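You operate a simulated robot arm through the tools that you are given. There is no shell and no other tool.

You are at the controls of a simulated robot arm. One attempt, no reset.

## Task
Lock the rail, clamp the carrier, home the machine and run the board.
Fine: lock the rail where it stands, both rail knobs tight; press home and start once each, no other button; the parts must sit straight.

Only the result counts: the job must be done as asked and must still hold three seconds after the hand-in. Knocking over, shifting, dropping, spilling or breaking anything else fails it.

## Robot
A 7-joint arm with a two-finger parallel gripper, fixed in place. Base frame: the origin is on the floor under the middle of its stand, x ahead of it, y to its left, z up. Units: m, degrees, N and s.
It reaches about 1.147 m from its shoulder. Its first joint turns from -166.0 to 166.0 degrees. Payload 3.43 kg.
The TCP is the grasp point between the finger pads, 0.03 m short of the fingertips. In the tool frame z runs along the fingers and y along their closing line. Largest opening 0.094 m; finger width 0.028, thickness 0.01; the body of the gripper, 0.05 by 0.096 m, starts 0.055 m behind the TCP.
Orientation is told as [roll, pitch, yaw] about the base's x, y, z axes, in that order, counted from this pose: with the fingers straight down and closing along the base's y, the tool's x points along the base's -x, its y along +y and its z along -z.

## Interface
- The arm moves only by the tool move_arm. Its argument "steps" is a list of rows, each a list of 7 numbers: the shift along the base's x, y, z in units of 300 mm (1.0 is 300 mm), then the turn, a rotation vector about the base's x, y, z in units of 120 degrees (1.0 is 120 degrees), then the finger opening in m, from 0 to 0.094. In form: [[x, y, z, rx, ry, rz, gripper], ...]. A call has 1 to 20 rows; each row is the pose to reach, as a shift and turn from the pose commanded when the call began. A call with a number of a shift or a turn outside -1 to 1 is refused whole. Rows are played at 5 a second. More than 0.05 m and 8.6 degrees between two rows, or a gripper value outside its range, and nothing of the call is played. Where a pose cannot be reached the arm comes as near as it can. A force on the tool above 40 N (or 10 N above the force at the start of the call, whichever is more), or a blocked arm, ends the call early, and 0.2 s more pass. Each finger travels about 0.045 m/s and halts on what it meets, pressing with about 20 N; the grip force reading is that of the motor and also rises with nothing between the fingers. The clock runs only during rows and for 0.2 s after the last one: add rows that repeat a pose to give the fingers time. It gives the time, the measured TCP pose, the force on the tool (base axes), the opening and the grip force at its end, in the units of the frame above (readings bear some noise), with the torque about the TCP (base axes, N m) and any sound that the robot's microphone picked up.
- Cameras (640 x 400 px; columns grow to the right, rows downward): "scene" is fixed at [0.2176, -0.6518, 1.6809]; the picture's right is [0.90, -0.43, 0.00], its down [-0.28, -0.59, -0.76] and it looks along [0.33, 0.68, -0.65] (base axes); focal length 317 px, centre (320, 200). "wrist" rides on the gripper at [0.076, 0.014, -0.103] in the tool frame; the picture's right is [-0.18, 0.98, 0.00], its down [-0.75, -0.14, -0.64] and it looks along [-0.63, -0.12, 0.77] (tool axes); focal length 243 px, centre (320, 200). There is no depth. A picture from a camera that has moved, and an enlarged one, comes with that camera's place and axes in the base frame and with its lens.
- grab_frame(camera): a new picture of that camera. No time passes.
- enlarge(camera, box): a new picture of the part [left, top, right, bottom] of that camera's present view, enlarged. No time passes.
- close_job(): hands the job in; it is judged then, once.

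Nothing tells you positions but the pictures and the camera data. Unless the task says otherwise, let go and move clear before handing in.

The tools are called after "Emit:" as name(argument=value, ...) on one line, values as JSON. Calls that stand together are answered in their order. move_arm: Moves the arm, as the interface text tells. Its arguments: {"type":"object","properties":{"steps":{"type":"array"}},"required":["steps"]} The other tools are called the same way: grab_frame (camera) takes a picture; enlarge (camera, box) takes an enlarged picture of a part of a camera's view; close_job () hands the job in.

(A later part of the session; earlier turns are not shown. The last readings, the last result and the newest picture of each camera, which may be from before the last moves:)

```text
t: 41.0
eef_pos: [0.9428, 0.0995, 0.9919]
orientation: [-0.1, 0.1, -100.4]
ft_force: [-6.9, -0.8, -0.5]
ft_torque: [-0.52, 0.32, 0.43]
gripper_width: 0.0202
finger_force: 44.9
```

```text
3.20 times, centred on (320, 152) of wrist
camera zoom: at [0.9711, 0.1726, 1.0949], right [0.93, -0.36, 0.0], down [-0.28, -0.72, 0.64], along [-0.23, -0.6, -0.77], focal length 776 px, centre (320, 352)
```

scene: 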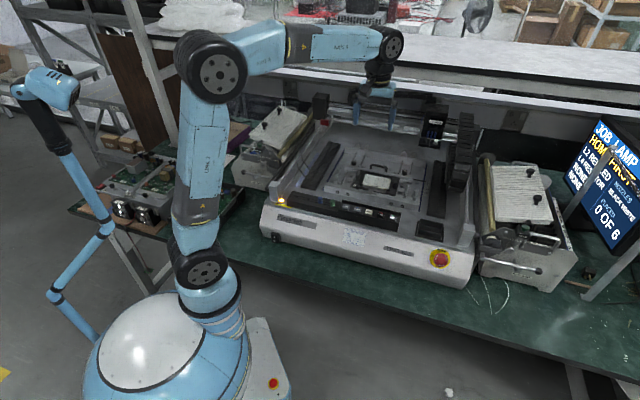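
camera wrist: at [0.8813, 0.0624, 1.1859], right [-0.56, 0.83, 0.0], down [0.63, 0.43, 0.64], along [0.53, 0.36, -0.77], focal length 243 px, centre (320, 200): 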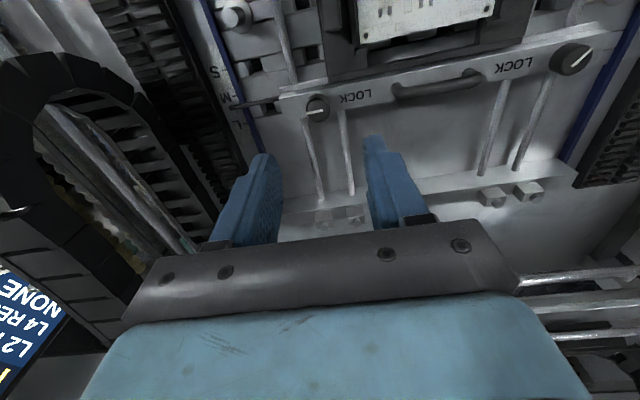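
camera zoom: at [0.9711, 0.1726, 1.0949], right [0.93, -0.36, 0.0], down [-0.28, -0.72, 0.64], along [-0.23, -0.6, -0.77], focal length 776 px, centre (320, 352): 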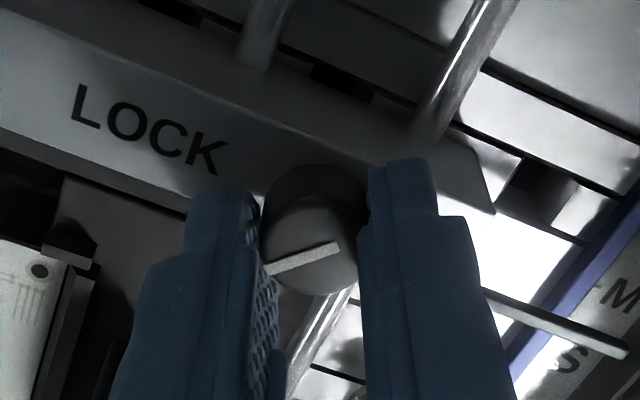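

Torque 0.43 N·m with the grip slipping slightly, knob at ~132°. One last push to be at the stop.

Emit:
move_arm(steps=[[-0.001, -0.001, 0, 0, 0, -0.04, 0.0], [-0.001, -0.001, 0, 0, 0, -0.08, 0.0], [-0.001, -0.001, 0, 0, 0, -0.11, 0.0], [-0.001, -0.001, 0, 0, 0, -0.11, 0.0]])

Emit:
enlarge(camera="wrist", box=[220, 90, 420, 215])

Emit:
enlarge(camera="scene", box=[350, 150, 380, 175])

```text
t: 42.0
eef_pos: [0.9425, 0.1004, 0.9925]
orientation: [0.0, -0.1, -113.8]
ft_force: [-6.2, 2.5, 5.7]
ft_torque: [-0.24, 0.31, 0.32]
gripper_width: 0.0204
finger_force: 44.8
```

```text
3.20 times, centred on (320, 152) of wrist
camera zoom: at [0.9864, 0.1646, 1.0951], right [0.83, -0.56, 0.0], down [-0.43, -0.63, 0.64], along [-0.36, -0.53, -0.77], focal length 776 px, centre (320, 352)
```

zoom: 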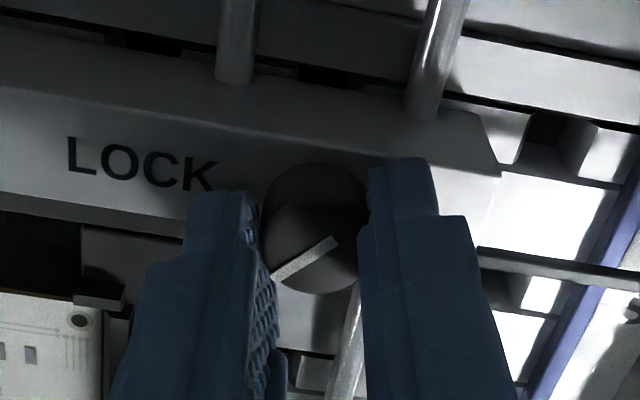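

```text
16.00 times, centred on (365, 162) of scene
camera zoom: at [0.2176, -0.6518, 1.6809], right [0.9, -0.43, 0.0], down [-0.28, -0.59, -0.76], along [0.33, 0.68, -0.65], focal length 5075 px, centre (-400, 800)
```

zoom: 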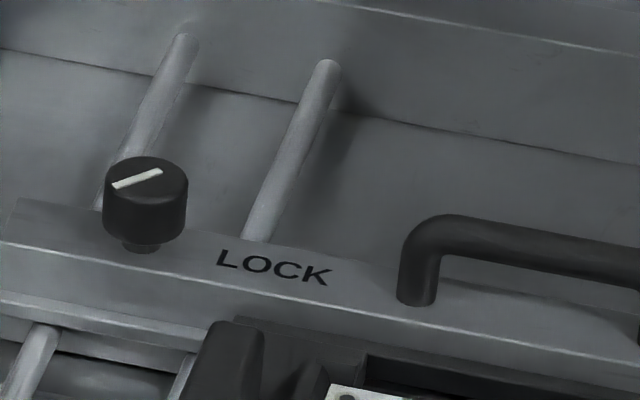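

Both knobs are at ~133°. I'll gently pull toward the operator to see whether the rail is now held.

Emit:
move_arm(steps=[[-0.002, -0.002, 0, 0, 0, 0, 0.0], [-0.004, -0.004, 0, 0, 0, 0, 0.0], [-0.004, -0.004, 0, 0, 0, 0, 0.0]])

Emit:
enlarge(camera="scene", box=[350, 150, 380, 175])

Emit:
enlarge(camera="wrist", box=[220, 90, 420, 215])

```text
t: 42.8
eef_pos: [0.9401, 0.0977, 0.9926]
orientation: [0.0, 0.0, -113.6]
ft_force: [3.2, 8.5, 5.3]
ft_torque: [1.1, -0.48, 0.19]
gripper_width: 0.0205
finger_force: 45.6
```

```text
16.00 times, centred on (365, 162) of scene
camera zoom: at [0.2176, -0.6518, 1.6809], right [0.9, -0.43, 0.0], down [-0.28, -0.59, -0.76], along [0.33, 0.68, -0.65], focal length 5075 px, centre (-400, 800)
```

zoom: 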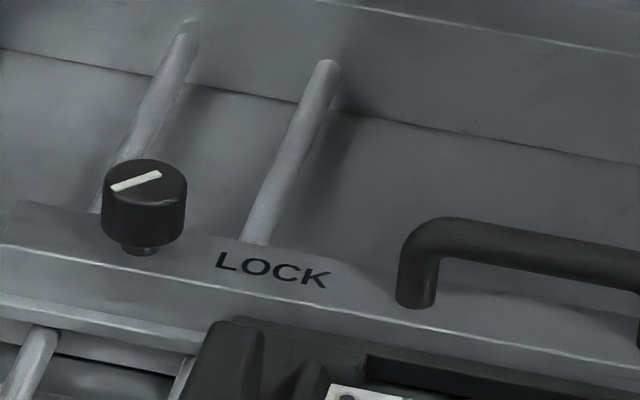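

```text
3.20 times, centred on (320, 152) of wrist
camera zoom: at [0.9855, 0.1636, 1.0951], right [0.83, -0.56, 0.0], down [-0.43, -0.63, 0.64], along [-0.36, -0.53, -0.77], focal length 776 px, centre (320, 352)
```

zoom: 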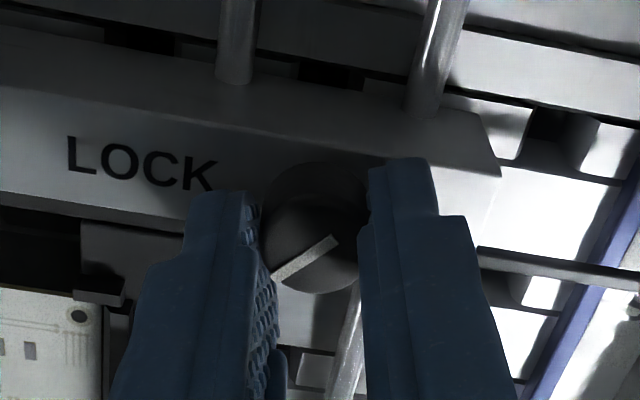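

The rail gave about 1 mm under ~8 N; I'll release now to see whether it springs back (elastic) or stays.

Emit:
move_arm(steps=[[0, 0, 0, 0, 0, 0, 0.03], [0, 0, 0, 0, 0, 0, 0.05], [0, 0, 0, 0, 0, 0, 0.052], [0, 0, 0, 0, 0, 0, 0.052]])

Emit:
enlarge(camera="scene", box=[350, 150, 380, 175])

Emit:
enlarge(camera="wrist", box=[220, 90, 420, 215])

```text
t: 43.8
eef_pos: [0.9411, 0.0986, 0.9927]
orientation: [0.1, 0.0, -113.7]
ft_force: [-0.2, 0.8, 0.8]
ft_torque: [0.02, 0.03, 0.01]
gripper_width: 0.0522
finger_force: 0.2
```

```text
16.00 times, centred on (365, 162) of scene
camera zoom: at [0.2176, -0.6518, 1.6809], right [0.9, -0.43, 0.0], down [-0.28, -0.59, -0.76], along [0.33, 0.68, -0.65], focal length 5075 px, centre (-400, 800)
```

zoom: 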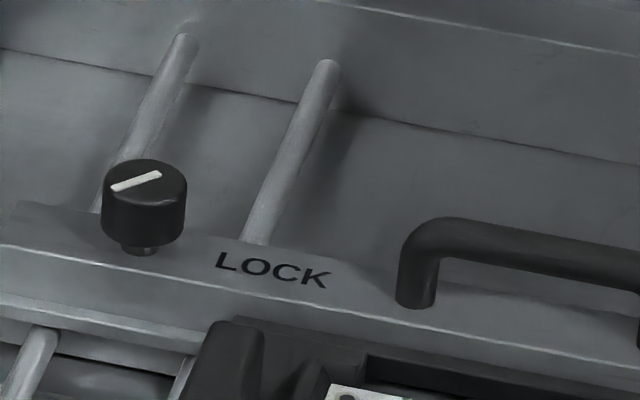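

```text
3.20 times, centred on (320, 152) of wrist
camera zoom: at [0.9855, 0.163, 1.0947], right [0.83, -0.56, 0.0], down [-0.43, -0.63, 0.64], along [-0.36, -0.53, -0.77], focal length 776 px, centre (320, 352)
```

zoom: 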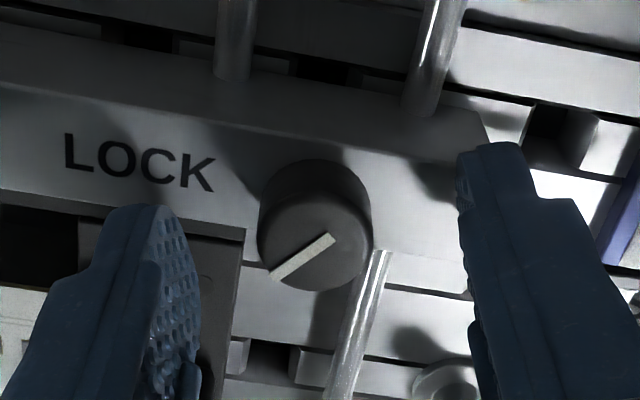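

The rail stayed put at its original line after release, and both knobs are tight. Now I rise and move over the clamp lever's ball (about (0.737, 0.106)), with fingers closing across the lever arm (yaw -45).

Emit:
move_arm(steps=[[0, 0, 0.08, 0, 0, 0, 0.052], [0, 0, 0.2, 0, 0, 0, 0.052], [0, 0, 0.33, 0, 0, 0, 0.052], [-0.06, 0, 0.42, 0, 0, 0.06, 0.052], [-0.14, 0, 0.42, 0, 0, 0.12, 0.052], [-0.22, 0.005, 0.42, 0, 0, 0.18, 0.052], [-0.3, 0.01, 0.42, 0, 0, 0.24, 0.05], [-0.38, 0.015, 0.42, 0, 0, 0.3, 0.05], [-0.46, 0.02, 0.42, 0, 0, 0.36, 0.05], [-0.54, 0.024, 0.42, 0, 0, 0.42, 0.05], [-0.61, 0.024, 0.42, 0, 0, 0.48, 0.05], [-0.68, 0.024, 0.42, 0, 0, 0.54, 0.05], [-0.68, 0.024, 0.42, 0, 0, 0.5725, 0.05], [-0.68, 0.024, 0.42, 0, 0, 0.5725, 0.05]])

Emit:
grab_frame(camera="wrist")

Emit:
enlarge(camera="wrist", box=[220, 40, 420, 165])

Emit:
enlarge(camera="scene", box=[320, 140, 440, 220])

```text
t: 46.8
eef_pos: [0.7374, 0.1058, 1.1179]
orientation: [0.0, 0.1, -44.9]
ft_force: [1.0, -0.6, -0.1]
ft_torque: [0.0, -0.01, 0.0]
gripper_width: 0.05
finger_force: 0.0
```

```text
taken
camera wrist: at [0.6937, 0.1697, 1.2206], right [0.82, 0.57, 0.0], down [0.43, -0.63, 0.64], along [0.36, -0.53, -0.77], focal length 243 px, centre (320, 200)
```

wrist: 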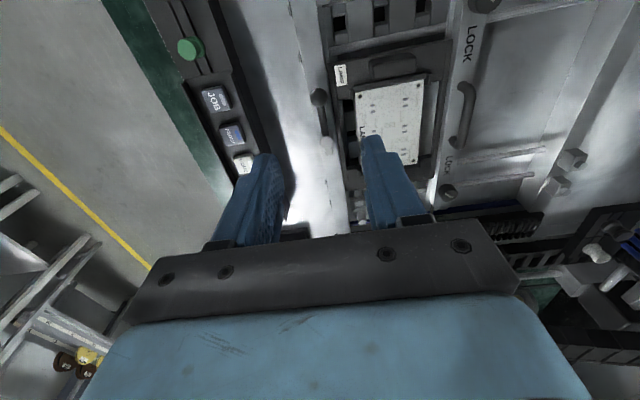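

```text
3.20 times, centred on (320, 102) of wrist
camera zoom: at [0.6937, 0.1697, 1.2206], right [0.82, 0.57, 0.0], down [0.43, -0.63, 0.64], along [0.36, -0.53, -0.77], focal length 776 px, centre (320, 512)
```

zoom: 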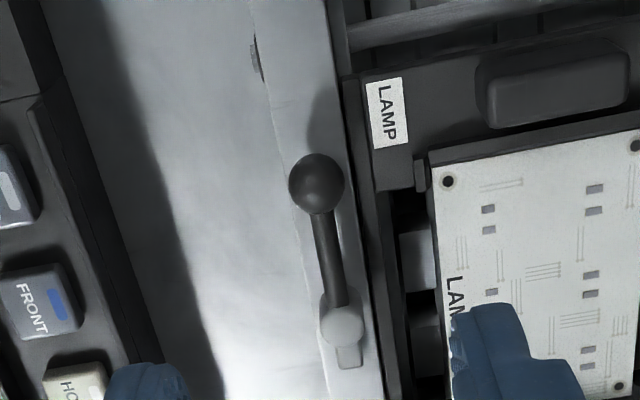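

```text
5.00 times, centred on (380, 180) of scene
camera zoom: at [0.2176, -0.6518, 1.6809], right [0.9, -0.43, 0.0], down [-0.28, -0.59, -0.76], along [0.33, 0.68, -0.65], focal length 1586 px, centre (20, 300)
```

zoom: 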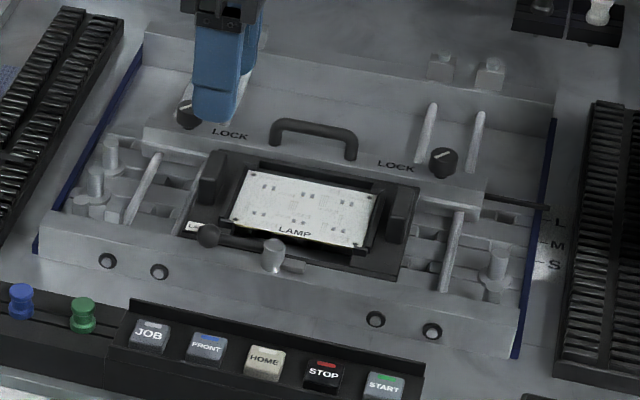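

The ball is at about (0.737, 0.105, 0.967) and the pivot at (0.771, 0.072), so the arm is ~47 mm long. I'll narrow the fingers to 34 mm and descend around the ball in stages.

Emit:
move_arm(steps=[[0, -0.002, -0.06, 0, 0, 0, 0.042], [0, -0.002, -0.14, 0, 0, 0, 0.034], [0, -0.002, -0.22, 0, 0, 0, 0.034], [0, -0.002, -0.3, 0, 0, 0, 0.034], [0, -0.002, -0.34, 0, 0, 0, 0.034], [0, -0.002, -0.34, 0, 0, 0, 0.034]])

Emit:
enlarge(camera="wrist", box=[220, 80, 420, 205])

Emit:
enlarge(camera="scene", box=[340, 150, 400, 200])

```text
t: 48.2
eef_pos: [0.7362, 0.1062, 1.0145]
orientation: [0.0, 0.1, -45.0]
ft_force: [-0.2, 0.2, 0.0]
ft_torque: [0.02, 0.01, 0.04]
gripper_width: 0.0344
finger_force: 0.1
```

```text
3.20 times, centred on (320, 142) of wrist
camera zoom: at [0.6928, 0.1697, 1.1166], right [0.82, 0.57, 0.0], down [0.43, -0.63, 0.64], along [0.36, -0.53, -0.77], focal length 776 px, centre (320, 384)
```

zoom: 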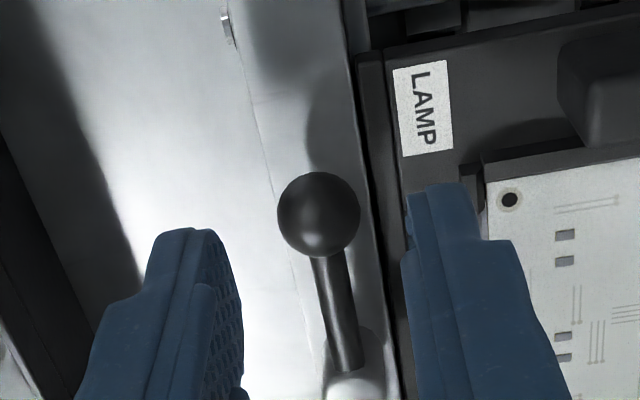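

```text
8.00 times, centred on (370, 175) of scene
camera zoom: at [0.2176, -0.6518, 1.6809], right [0.9, -0.43, 0.0], down [-0.28, -0.59, -0.76], along [0.33, 0.68, -0.65], focal length 2538 px, centre (-80, 400)
```

zoom: 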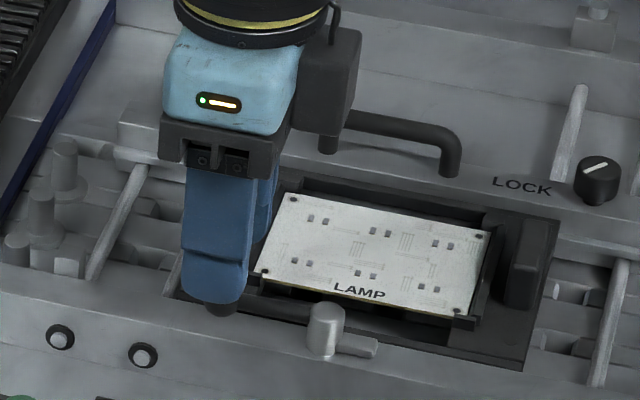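

Alignment is good. Narrowing to 28 mm and descending to ball height.

Emit:
move_arm(steps=[[0.001, -0.002, 0, 0, 0, 0, 0.028], [0.001, -0.002, -0.03, 0, 0, 0, 0.028], [0.001, -0.002, -0.06, 0, 0, 0, 0.028], [0.001, -0.002, -0.07, 0, 0, 0, 0.028], [0.001, -0.002, -0.07, 0, 0, 0, 0.028]])

Emit:
enlarge(camera="wrist", box=[220, 80, 420, 205])

Emit:
enlarge(camera="scene", box=[340, 165, 390, 205])

```text
t: 49.4
eef_pos: [0.7368, 0.1042, 0.9948]
orientation: [0.0, 0.0, -45.0]
ft_force: [0.4, 0.9, 0.0]
ft_torque: [0.0, 0.0, 0.03]
gripper_width: 0.028
finger_force: 0.0
```

```text
3.20 times, centred on (320, 142) of wrist
camera zoom: at [0.6936, 0.1691, 1.0973], right [0.82, 0.57, 0.0], down [0.43, -0.63, 0.64], along [0.36, -0.53, -0.77], focal length 776 px, centre (320, 384)
```

zoom: 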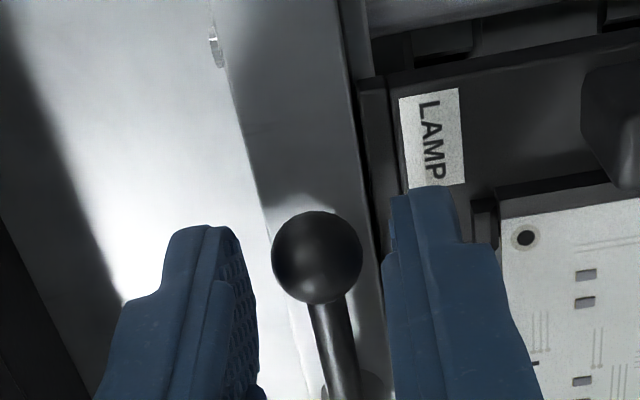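

```text
10.00 times, centred on (365, 185) of scene
camera zoom: at [0.2176, -0.6518, 1.6809], right [0.9, -0.43, 0.0], down [-0.28, -0.59, -0.76], along [0.33, 0.68, -0.65], focal length 3172 px, centre (-130, 350)
```

zoom: 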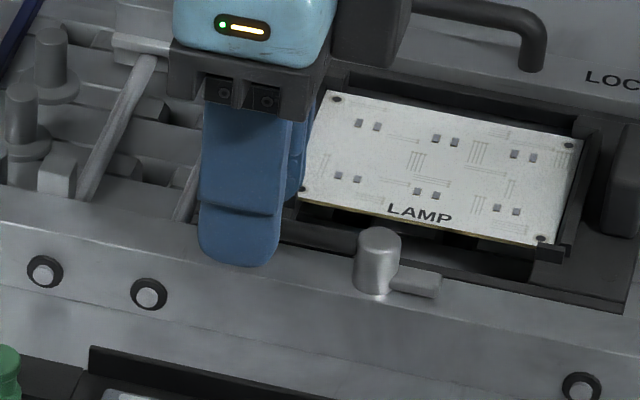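

The ball is centred between the fingers. I'll lower ~2 mm, close to a loose cage, and swing the lever the first 30° toward the operator.

Emit:
move_arm(steps=[[0, 0, -0.007, 0, 0, 0, 0.022], [0, 0, -0.007, 0, 0, 0, 0.019], [0, 0, -0.007, 0, 0, 0, 0.019]])

Emit:
move_arm(steps=[[-0.0137, -0.0156, 0, 0, 0, 0.0625, 0.019], [-0.0252, -0.0328, 0, 0, 0, 0.125, 0.019], [-0.0343, -0.0514, 0, 0, 0, 0.1875, 0.019], [-0.041, -0.071, 0, 0, 0, 0.25, 0.019], [-0.041, -0.071, 0, 0, 0, 0.25, 0.019]])

Emit:
enlarge(camera="wrist", box=[220, 80, 420, 205])

Emit:
enlarge(camera="scene", box=[340, 165, 390, 205])

```text
t: 50.2
eef_pos: [0.7371, 0.1032, 0.9924]
orientation: [-0.1, 0.2, -45.0]
ft_force: [-2.0, -1.1, -0.4]
ft_torque: [0.01, 0.03, -0.01]
gripper_width: 0.0197
finger_force: 0.9
```

```text
t: 51.4
eef_pos: [0.725, 0.0832, 0.9929]
orientation: [-0.1, 0.1, -14.9]
ft_force: [0.8, 0.3, 0.1]
ft_torque: [-0.02, 0.0, -0.01]
gripper_width: 0.0193
finger_force: 0.2
```

```text
3.20 times, centred on (320, 142) of wrist
camera zoom: at [0.6561, 0.1165, 1.0952], right [0.43, 0.9, 0.0], down [0.69, -0.33, 0.64], along [0.58, -0.28, -0.77], focal length 776 px, centre (320, 384)
```

zoom: 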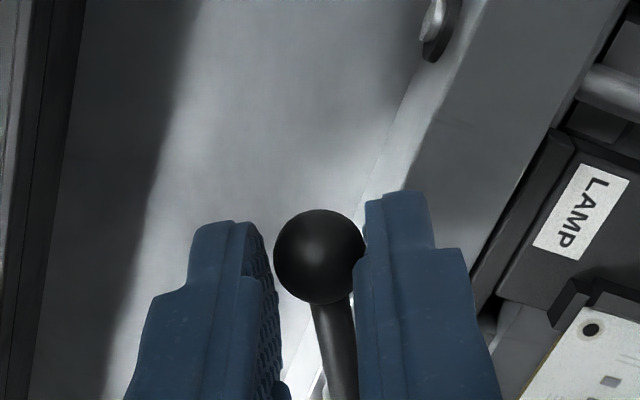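

```text
10.00 times, centred on (365, 185) of scene
camera zoom: at [0.2176, -0.6518, 1.6809], right [0.9, -0.43, 0.0], down [-0.28, -0.59, -0.76], along [0.33, 0.68, -0.65], focal length 3172 px, centre (-130, 350)
```

zoom: 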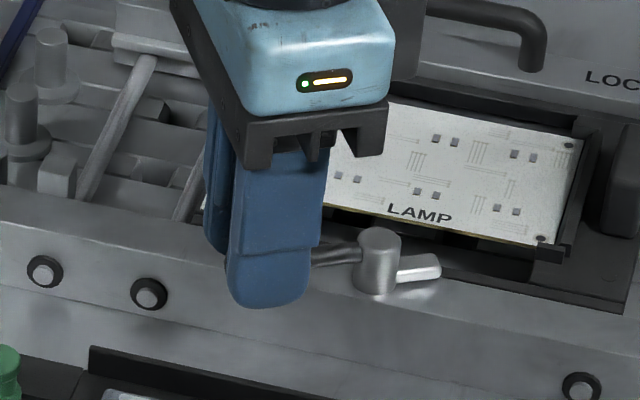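

The lever swings freely and its tongue is turning toward the carrier. Continuing the arc to ~67°.

Emit:
move_arm(steps=[[-0.004, -0.0203, 0, 0, 0, 0.0625, 0.019], [-0.0054, -0.0409, 0, 0, 0, 0.125, 0.019], [-0.004, -0.0616, 0, 0, 0, 0.1875, 0.019], [0, -0.0819, 0, 0, 0, 0.25, 0.019], [0.0067, -0.1015, 0, 0, 0, 0.3125, 0.019], [0.0067, -0.1015, 0, 0, 0, 0.3125, 0.019]])

Emit:
enlarge(camera="wrist", box=[220, 80, 420, 205])

Emit:
enlarge(camera="scene", box=[340, 165, 390, 205])

```text
t: 52.8
eef_pos: [0.7264, 0.051, 0.9928]
orientation: [0.0, 0.1, 22.6]
ft_force: [-0.3, -0.5, -0.6]
ft_torque: [0.03, 0.01, 0.01]
gripper_width: 0.0188
finger_force: 0.3
```

```text
3.20 times, centred on (320, 142) of wrist
camera zoom: at [0.6517, 0.0362, 1.0962], right [-0.21, 0.98, 0.0], down [0.75, 0.16, 0.64], along [0.63, 0.13, -0.77], focal length 776 px, centre (320, 384)
```

zoom: 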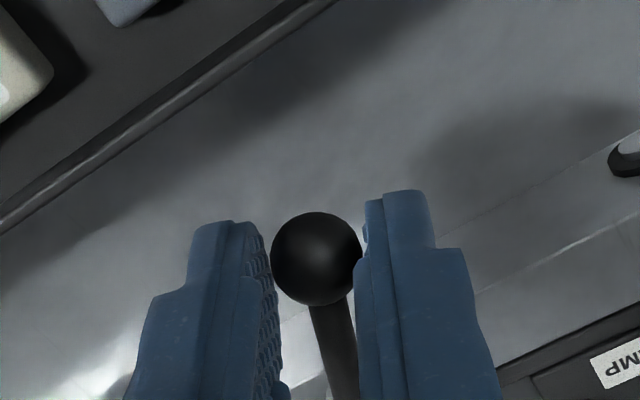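

```text
10.00 times, centred on (365, 185) of scene
camera zoom: at [0.2176, -0.6518, 1.6809], right [0.9, -0.43, 0.0], down [-0.28, -0.59, -0.76], along [0.33, 0.68, -0.65], focal length 3172 px, centre (-130, 350)
```

zoom: 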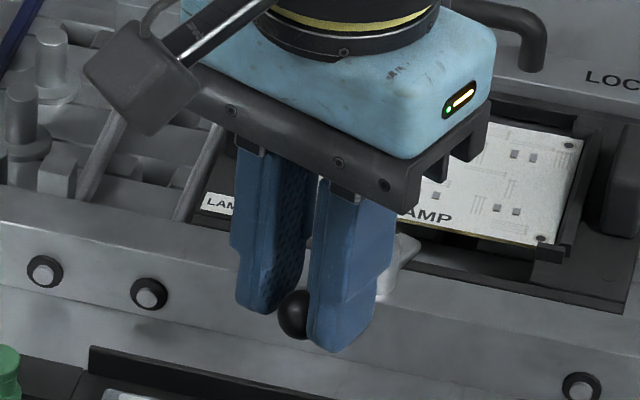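

Emit:
move_arm(steps=[[0.0091, -0.0186, 0, 0, 0, 0.0625, 0.019], [0.0206, -0.0358, 0, 0, 0, 0.125, 0.019], [0.0343, -0.0514, 0, 0, 0, 0.1875, 0.019], [0.0343, -0.0514, 0, 0, 0, 0.1875, 0.019]])

Emit:
enlarge(camera="wrist", box=[220, 80, 420, 205])

Emit:
enlarge(camera="scene", box=[340, 165, 390, 205])

```text
t: 53.8
eef_pos: [0.7377, 0.0361, 0.9942]
orientation: [0.0, 0.0, 45.1]
ft_force: [-2.4, 2.2, 0.3]
ft_torque: [0.05, 0.06, 0.0]
gripper_width: 0.0201
finger_force: 0.7
```

```text
3.20 times, centred on (320, 142) of wrist
camera zoom: at [0.6742, -0.007, 1.097], right [-0.57, 0.82, 0.0], down [0.63, 0.43, 0.64], along [0.53, 0.36, -0.77], focal length 776 px, centre (320, 384)
```

zoom: 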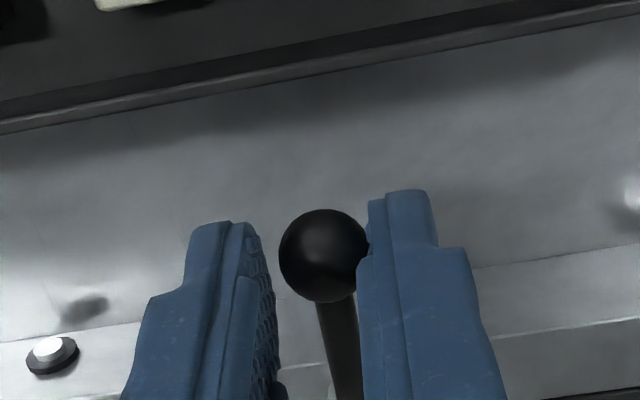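

```text
10.00 times, centred on (365, 185) of scene
camera zoom: at [0.2176, -0.6518, 1.6809], right [0.9, -0.43, 0.0], down [-0.28, -0.59, -0.76], along [0.33, 0.68, -0.65], focal length 3172 px, centre (-130, 350)
```

zoom: 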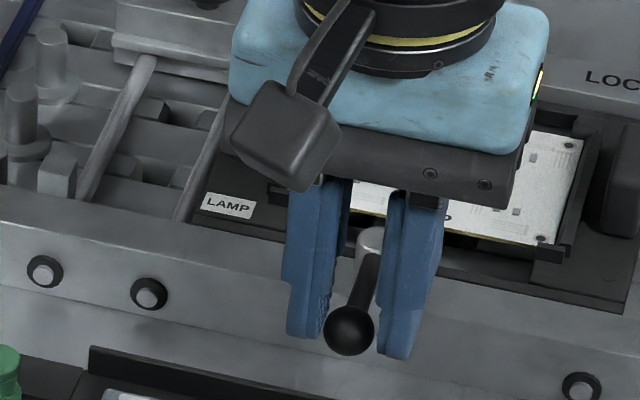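

The lever now resists a little (3 N) at ~90°. I'll push slightly further to see whether it is at its stop.

Emit:
move_arm(steps=[[0.0078, -0.0068, 0, 0, 0, 0.031, 0.019], [0.0156, -0.0136, 0, 0, 0, 0.0625, 0.019], [0.0156, -0.0136, 0, 0, 0, 0.0625, 0.019]])

Emit:
enlarge(camera="wrist", box=[220, 80, 420, 205])

Emit:
enlarge(camera="scene", box=[340, 165, 390, 205])

```text
t: 54.6
eef_pos: [0.7406, 0.0333, 0.9936]
orientation: [0.2, 0.1, 52.6]
ft_force: [-8.2, 12.0, -1.0]
ft_torque: [0.29, 0.22, -0.06]
gripper_width: 0.027
finger_force: 6.8
```

```text
3.20 times, centred on (320, 142) of wrist
camera zoom: at [0.6837, -0.0179, 1.0959], right [-0.67, 0.74, 0.0], down [0.57, 0.51, 0.64], along [0.48, 0.43, -0.77], focal length 776 px, centre (320, 384)
```

zoom: 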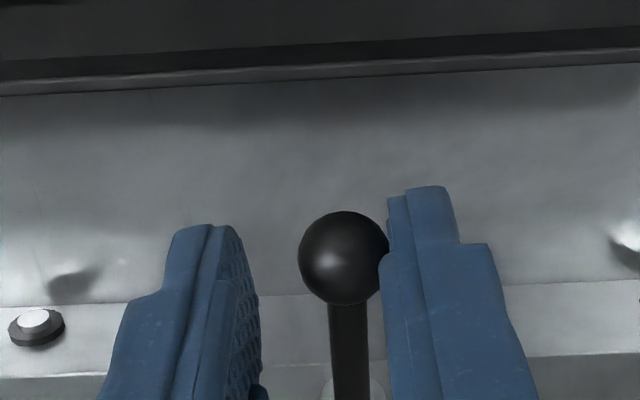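

```text
10.00 times, centred on (365, 185) of scene
camera zoom: at [0.2176, -0.6518, 1.6809], right [0.9, -0.43, 0.0], down [-0.28, -0.59, -0.76], along [0.33, 0.68, -0.65], focal length 3172 px, centre (-130, 350)
```

zoom: 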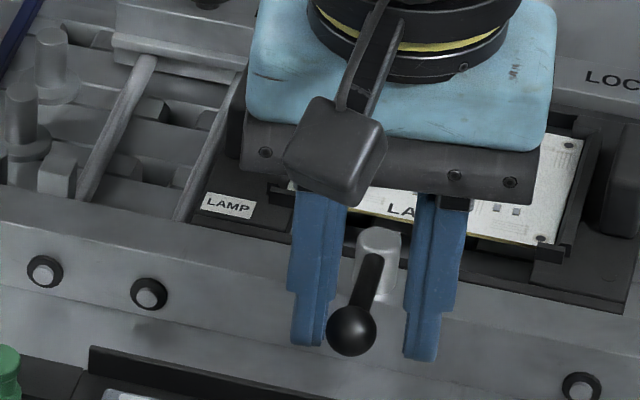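

The lever is at its stop (~14 N push, arm pointing straight at the operator). I'll back off, open the fingers and rise to inspect the tongue on the carrier.

Emit:
move_arm(steps=[[-0.005, 0.005, 0, 0, 0, 0, 0.03], [-0.008, 0.008, 0, 0, 0, 0, 0.036], [-0.008, 0.008, 0, 0, 0, 0, 0.04], [-0.008, 0.008, 0, 0, 0, 0, 0.04]])

Emit:
enlarge(camera="wrist", box=[220, 80, 420, 205])

```text
t: 55.6
eef_pos: [0.7386, 0.035, 0.9941]
orientation: [0.0, 0.0, 52.5]
ft_force: [0.0, -0.1, -0.2]
ft_torque: [0.02, -0.01, -0.02]
gripper_width: 0.0398
finger_force: 0.0
```

```text
3.20 times, centred on (320, 142) of wrist
camera zoom: at [0.6824, -0.016, 1.0964], right [-0.67, 0.74, 0.0], down [0.57, 0.51, 0.64], along [0.48, 0.43, -0.77], focal length 776 px, centre (320, 384)
```

zoom: 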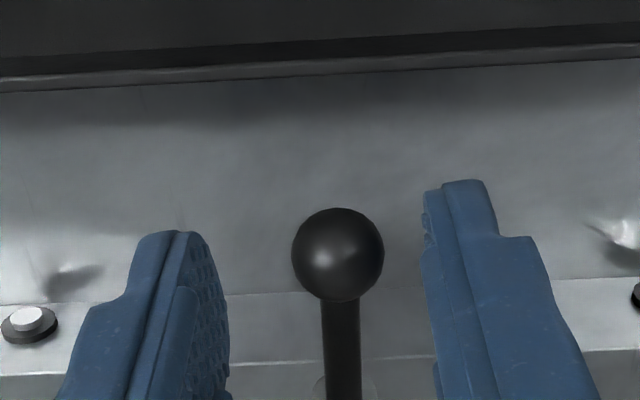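

Emit:
move_arm(steps=[[0, 0, 0.1, 0, 0, 0, 0.04], [0, 0, 0.2, 0, 0, -0.03, 0.04], [-0.03, -0.05, 0.3, 0, 0, -0.0625, 0.04], [-0.07, -0.12, 0.35, 0, 0, -0.0625, 0.04], [-0.107, -0.178, 0.35, 0, 0, -0.0625, 0.04], [-0.107, -0.178, 0.35, 0, 0, -0.0625, 0.04]])

Emit:
grab_frame(camera="wrist")

Emit:
enlarge(camera="wrist", box=[220, 50, 420, 175])

Emit:
enlarge(camera="scene", box=[350, 165, 400, 200])

Emit:
enlarge(camera="scene", box=[350, 150, 380, 175])

Emit:
enlarge(camera="scene", box=[390, 155, 440, 200])

```text
t: 57.0
eef_pos: [0.7065, -0.018, 1.0983]
orientation: [0.1, 0.1, 45.0]
ft_force: [0.1, -0.7, -0.4]
ft_torque: [-0.01, 0.0, 0.01]
gripper_width: 0.0402
finger_force: 0.1
```

```text
taken
camera wrist: at [0.6435, -0.0614, 1.2016], right [-0.57, 0.82, 0.0], down [0.63, 0.43, 0.64], along [0.53, 0.36, -0.77], focal length 243 px, centre (320, 200)
```

wrist: 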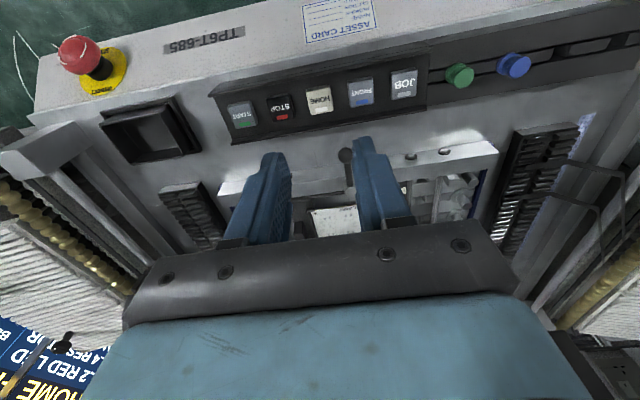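

```text
3.20 times, centred on (320, 112) of wrist
camera zoom: at [0.6435, -0.0614, 1.2016], right [-0.57, 0.82, 0.0], down [0.63, 0.43, 0.64], along [0.53, 0.36, -0.77], focal length 776 px, centre (320, 480)
```

zoom: 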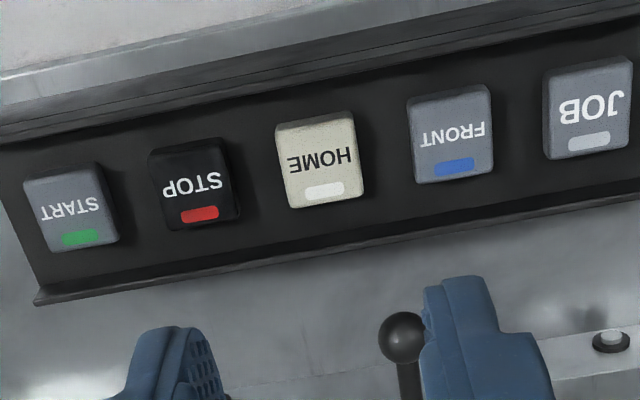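

```text
11.43 times, centred on (375, 182) of scene
camera zoom: at [0.2176, -0.6518, 1.6809], right [0.9, -0.43, 0.0], down [-0.28, -0.59, -0.76], along [0.33, 0.68, -0.65], focal length 3625 px, centre (-309, 400)
```

zoom: 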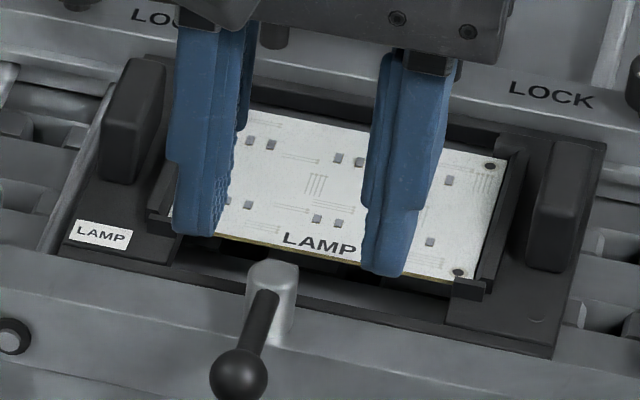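

```text
16.00 times, centred on (365, 162) of scene
camera zoom: at [0.2176, -0.6518, 1.6809], right [0.9, -0.43, 0.0], down [-0.28, -0.59, -0.76], along [0.33, 0.68, -0.65], focal length 5075 px, centre (-400, 800)
```

zoom: 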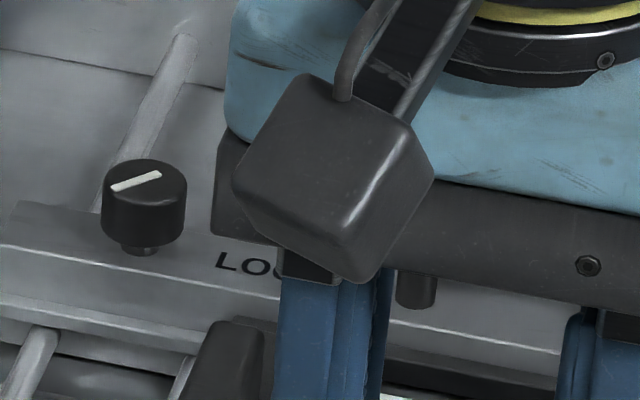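

```text
8.89 times, centred on (415, 178) of scene
camera zoom: at [0.2176, -0.6518, 1.6809], right [0.9, -0.43, 0.0], down [-0.28, -0.59, -0.76], along [0.33, 0.68, -0.65], focal length 2820 px, centre (-524, 400)
```

zoom: 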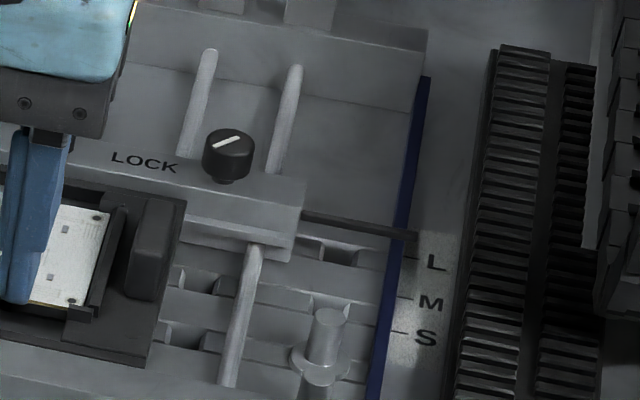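

The lever now points at the operator and the rail still sits on its mark. I'll go up for a clear look at the tongue on the carrier before pressing anything.

Emit:
move_arm(steps=[[0.02, 0.04, 0.1, 0, 0, 0, 0.06], [0.05, 0.1, 0.2, 0, 0, 0, 0.08], [0.08, 0.16, 0.3, 0, 0, 0, 0.094], [0.11, 0.22, 0.4, 0, 0, 0, 0.094], [0.13, 0.26, 0.45, 0, 0, 0, 0.094], [0.13, 0.26, 0.45, 0, 0, 0, 0.094]])

Emit:
enlarge(camera="wrist", box=[200, 40, 440, 200])

Emit:
enlarge(camera="wrist", box=[270, 50, 370, 115])

Emit:
enlarge(camera="scene", box=[350, 165, 400, 200])

```text
t: 58.4
eef_pos: [0.7447, 0.0592, 1.2338]
orientation: [0.0, 0.1, 45.0]
ft_force: [0.1, 0.0, 0.5]
ft_torque: [0.01, 0.0, 0.04]
gripper_width: 0.0939
finger_force: 0.1
```

```text
2.50 times, centred on (320, 120) of wrist
camera zoom: at [0.6806, 0.0165, 1.3364], right [-0.57, 0.82, 0.0], down [0.63, 0.43, 0.64], along [0.53, 0.36, -0.77], focal length 606 px, centre (320, 400)
```

zoom: 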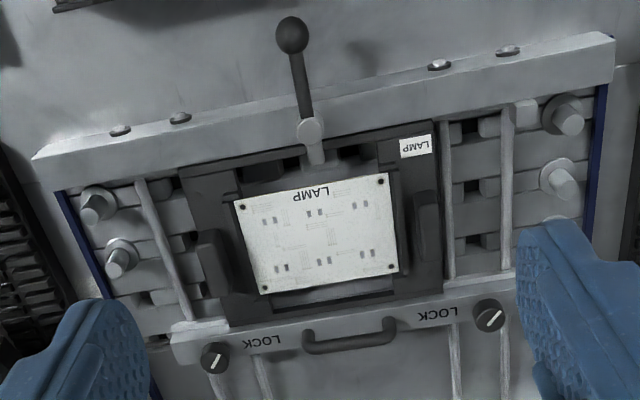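

```text
6.15 times, centred on (320, 82) of wrist
camera zoom: at [0.6806, 0.0165, 1.3364], right [-0.57, 0.82, 0.0], down [0.63, 0.43, 0.64], along [0.53, 0.36, -0.77], focal length 1493 px, centre (320, 923)
```

zoom: 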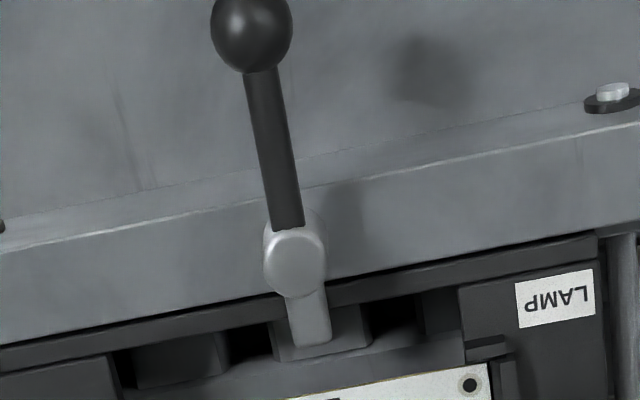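

```text
11.43 times, centred on (375, 182) of scene
camera zoom: at [0.2176, -0.6518, 1.6809], right [0.9, -0.43, 0.0], down [-0.28, -0.59, -0.76], along [0.33, 0.68, -0.65], focal length 3625 px, centre (-309, 400)
```

zoom: 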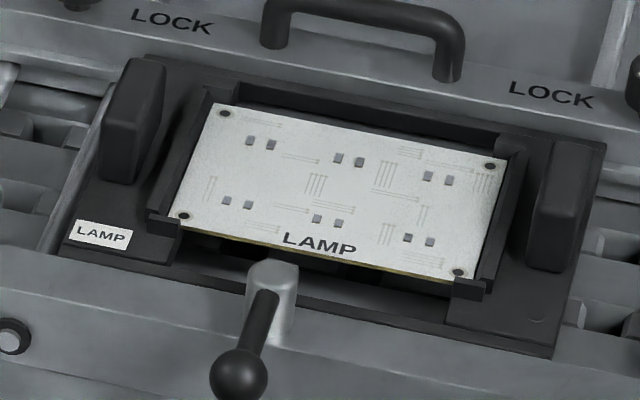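

The tongue now lies over the carrier's front edge, both knobs are turned alike, and the rail is on its mark. Next I close the fingers and hover over HOME at about (0.7065, -0.018).

Emit:
move_arm(steps=[[-0.03, -0.06, -0.05, 0, 0, 0, 0.07], [-0.07, -0.13, -0.12, 0, 0, 0, 0.05], [-0.1, -0.2, -0.22, 0, 0, 0, 0.03], [-0.1273, -0.2573, -0.34, 0, 0, 0, 0.01], [-0.1273, -0.2573, -0.46, 0, 0, 0, 0.0], [-0.1273, -0.2573, -0.58, 0, 0, 0, 0.0], [-0.1273, -0.2573, -0.6127, 0, 0, 0, 0.0], [-0.1273, -0.2573, -0.6127, 0, 0, 0, 0.0]])

Emit:
enlarge(camera="wrist", box=[220, 60, 420, 185])

Emit:
enlarge(camera="scene", box=[330, 170, 430, 240])

```text
t: 60.2
eef_pos: [0.7097, -0.0152, 1.0487]
orientation: [0.0, 0.2, 45.1]
ft_force: [-0.1, -0.1, -0.5]
ft_torque: [-0.02, 0.0, -0.04]
gripper_width: 0.0
finger_force: 19.8
```

```text
3.20 times, centred on (320, 122) of wrist
camera zoom: at [0.6455, -0.0579, 1.1517], right [-0.57, 0.82, 0.0], down [0.63, 0.43, 0.64], along [0.53, 0.36, -0.77], focal length 776 px, centre (320, 448)
```

zoom: 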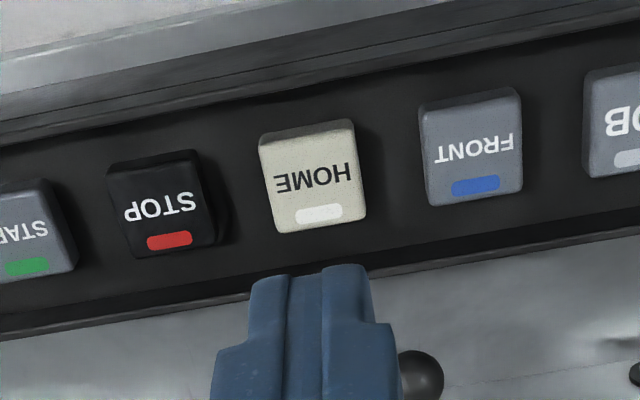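

```text
5.71 times, centred on (380, 205) of scene
camera zoom: at [0.2176, -0.6518, 1.6809], right [0.9, -0.43, 0.0], down [-0.28, -0.59, -0.76], along [0.33, 0.68, -0.65], focal length 1812 px, centre (-23, 171)
```

zoom: 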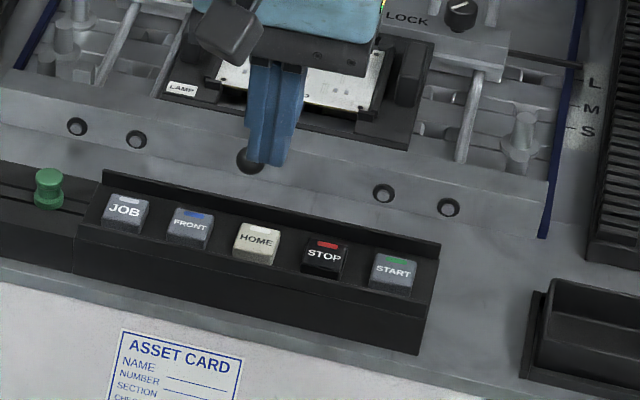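

The closed fingers are just behind HOME; I'll shift ~3.5 mm toward its centre and descend to just above it.

Emit:
move_arm(steps=[[-0.004, -0.006, -0.05, 0, 0, 0, 0.0], [-0.007, -0.01, -0.11, 0, 0, 0, 0.0], [-0.007, -0.01, -0.165, 0, 0, 0, 0.0], [-0.007, -0.01, -0.165, 0, 0, 0, 0.0]])

Emit:
enlarge(camera="wrist", box=[220, 80, 420, 205])

Emit:
enlarge(camera="scene", box=[340, 180, 410, 230])

```text
t: 61.2
eef_pos: [0.7063, -0.0199, 0.9997]
orientation: [0.0, 0.0, 45.0]
ft_force: [0.1, -0.2, 0.2]
ft_torque: [0.02, -0.03, 0.02]
gripper_width: 0.0004
finger_force: 20.0
```

```text
3.20 times, centred on (320, 142) of wrist
camera zoom: at [0.6433, -0.063, 1.102], right [-0.57, 0.82, 0.0], down [0.63, 0.43, 0.64], along [0.53, 0.36, -0.77], focal length 776 px, centre (320, 384)
```

zoom: 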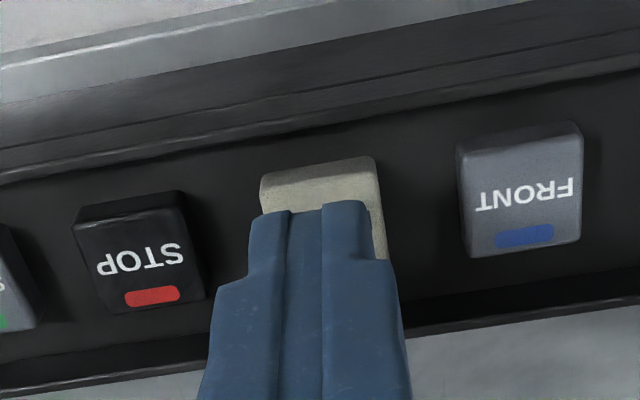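

```text
8.00 times, centred on (375, 205) of scene
camera zoom: at [0.2176, -0.6518, 1.6809], right [0.9, -0.43, 0.0], down [-0.28, -0.59, -0.76], along [0.33, 0.68, -0.65], focal length 2538 px, centre (-120, 160)
```

zoom: 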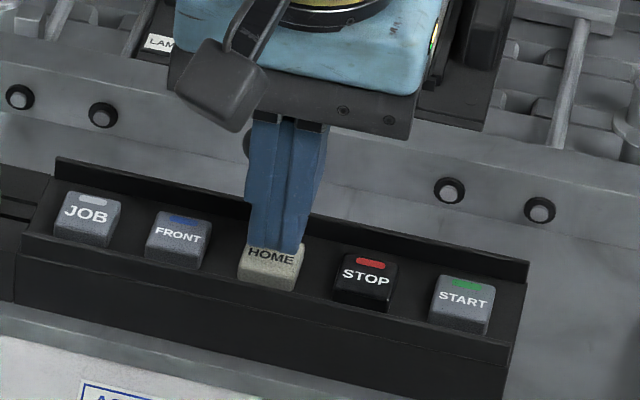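

The fingertips are right above HOME. Now I press straight down slowly, watching force and sound.

Emit:
move_arm(steps=[[0.002, 0.004, -0.015, 0, 0, 0, 0.0], [0.002, 0.004, -0.03, 0, 0, 0, 0.0], [0.002, 0.004, -0.04, 0, 0, 0, 0.0], [0.002, 0.004, -0.05, 0, 0, 0, 0.0]])

Emit:
enlarge(camera="scene", box=[340, 180, 410, 230])

Emit:
enlarge(camera="scene", box=[550, 100, 640, 260])

```text
t: 62.2
eef_pos: [0.7063, -0.0199, 0.9841]
orientation: [0.1, 0.0, 45.0]
ft_force: [0.5, 2.2, 8.4]
ft_torque: [0.06, -0.05, -0.06]
gripper_width: 0.0002
finger_force: 19.9
heard: click
```

```text
8.00 times, centred on (375, 205) of scene
camera zoom: at [0.2176, -0.6518, 1.6809], right [0.9, -0.43, 0.0], down [-0.28, -0.59, -0.76], along [0.33, 0.68, -0.65], focal length 2538 px, centre (-120, 160)
```

zoom: 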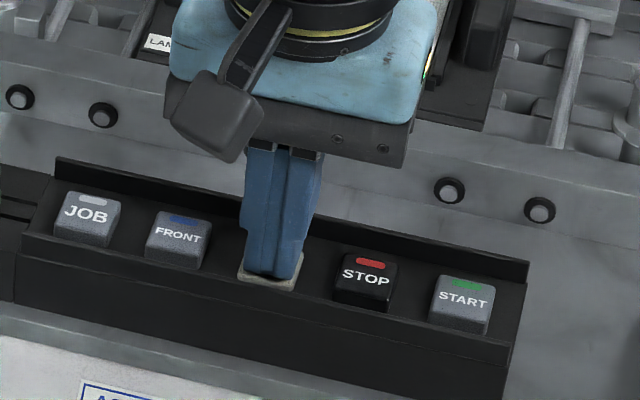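

```text
2.50 times, centred on (595, 180) of scene
camera zoom: at [0.2176, -0.6518, 1.6809], right [0.9, -0.43, 0.0], down [-0.28, -0.59, -0.76], along [0.33, 0.68, -0.65], focal length 793 px, centre (-368, 250)
```

zoom: 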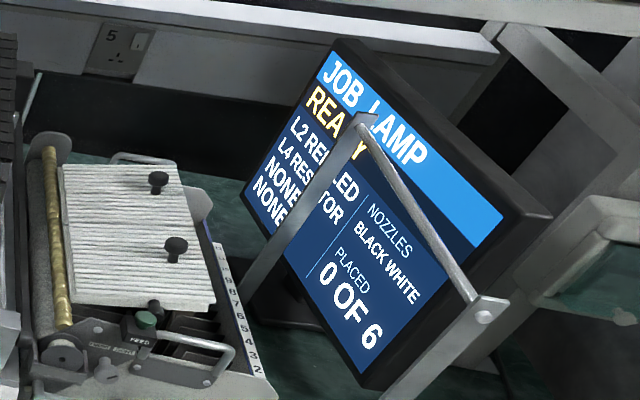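

HOME clicked once and the screen now reads READY. I'll lift straight off and watch what the machine does.

Emit:
move_arm(steps=[[0, 0, 0.04, 0, 0, 0, 0.0], [0, 0, 0.1, 0, 0, 0, 0.0], [0, 0, 0.17, 0, 0, 0, 0.0], [0, 0, 0.2, 0, 0, 0, 0.0], [0, 0, 0.2, 0, 0, 0, 0.0]])

Emit:
grab_frame(camera="scene")

Emit:
enlarge(camera="scene", box=[550, 100, 640, 260])

Emit:
enlarge(camera="scene", box=[320, 140, 440, 220])

```text
t: 63.4
eef_pos: [0.706, -0.0178, 1.0454]
orientation: [-0.1, 0.1, 45.0]
ft_force: [0.1, 1.0, 0.4]
ft_torque: [0.03, -0.03, -0.02]
gripper_width: 0.0
finger_force: 19.8
```

```text
taken
```

scene: 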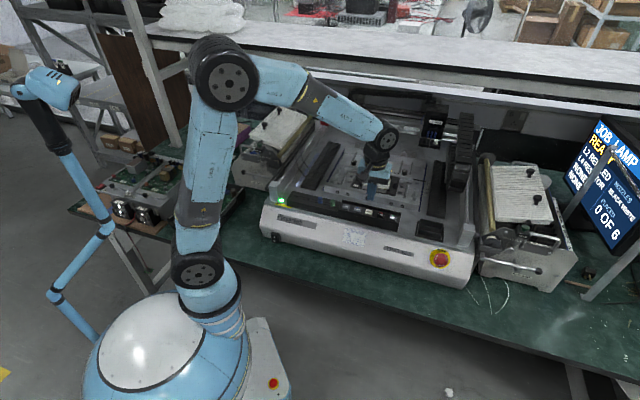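

```text
2.50 times, centred on (595, 180) of scene
camera zoom: at [0.2176, -0.6518, 1.6809], right [0.9, -0.43, 0.0], down [-0.28, -0.59, -0.76], along [0.33, 0.68, -0.65], focal length 793 px, centre (-368, 250)
```

zoom: 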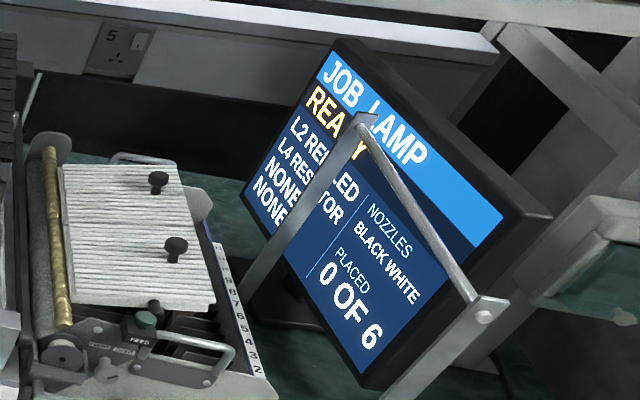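

```text
5.00 times, centred on (380, 180) of scene
camera zoom: at [0.2176, -0.6518, 1.6809], right [0.9, -0.43, 0.0], down [-0.28, -0.59, -0.76], along [0.33, 0.68, -0.65], focal length 1586 px, centre (20, 300)
```

zoom: 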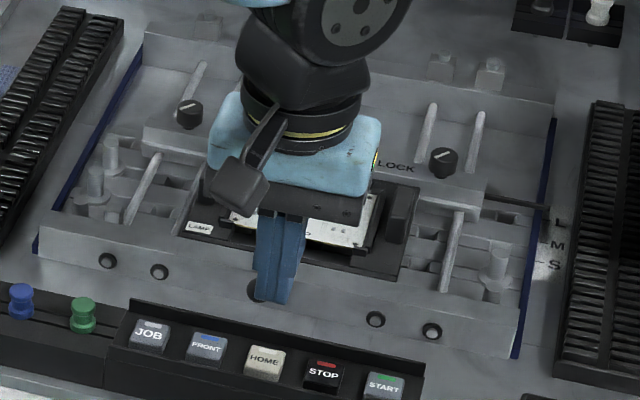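

READY with a green lamp; the head is still parked. Now I shift 80 mm along the panel to hover over START at (0.764, -0.074).

Emit:
move_arm(steps=[[0.065, -0.063, 0, 0, 0, 0, 0.0], [0.13, -0.126, 0, 0, 0, 0, 0.0], [0.1937, -0.188, 0, 0, 0, 0, 0.0], [0.1937, -0.188, 0, 0, 0, 0, 0.0]])

Emit:
enlarge(camera="wrist", box=[220, 60, 420, 185])

Emit:
enlarge(camera="scene", box=[340, 180, 410, 230])

```text
t: 64.4
eef_pos: [0.7641, -0.0768, 1.0455]
orientation: [0.0, 0.1, 45.1]
ft_force: [0.3, 0.1, 0.4]
ft_torque: [0.04, 0.02, -0.02]
gripper_width: 0.0001
finger_force: 20.0
```

```text
3.20 times, centred on (320, 122) of wrist
camera zoom: at [0.7005, -0.1193, 1.1485], right [-0.57, 0.82, 0.0], down [0.63, 0.43, 0.64], along [0.53, 0.36, -0.77], focal length 776 px, centre (320, 448)
```

zoom: 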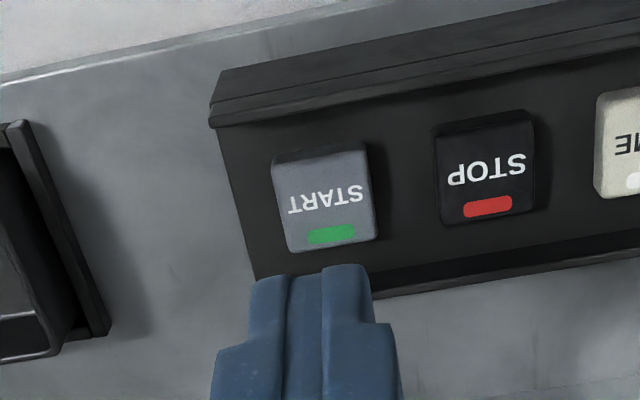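

```text
8.00 times, centred on (375, 205) of scene
camera zoom: at [0.2176, -0.6518, 1.6809], right [0.9, -0.43, 0.0], down [-0.28, -0.59, -0.76], along [0.33, 0.68, -0.65], focal length 2538 px, centre (-120, 160)
```

zoom: 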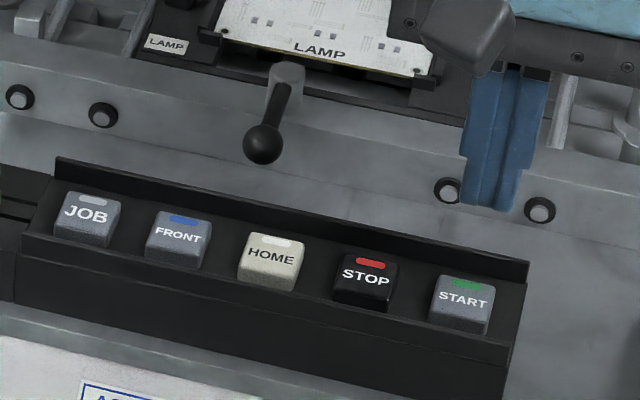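

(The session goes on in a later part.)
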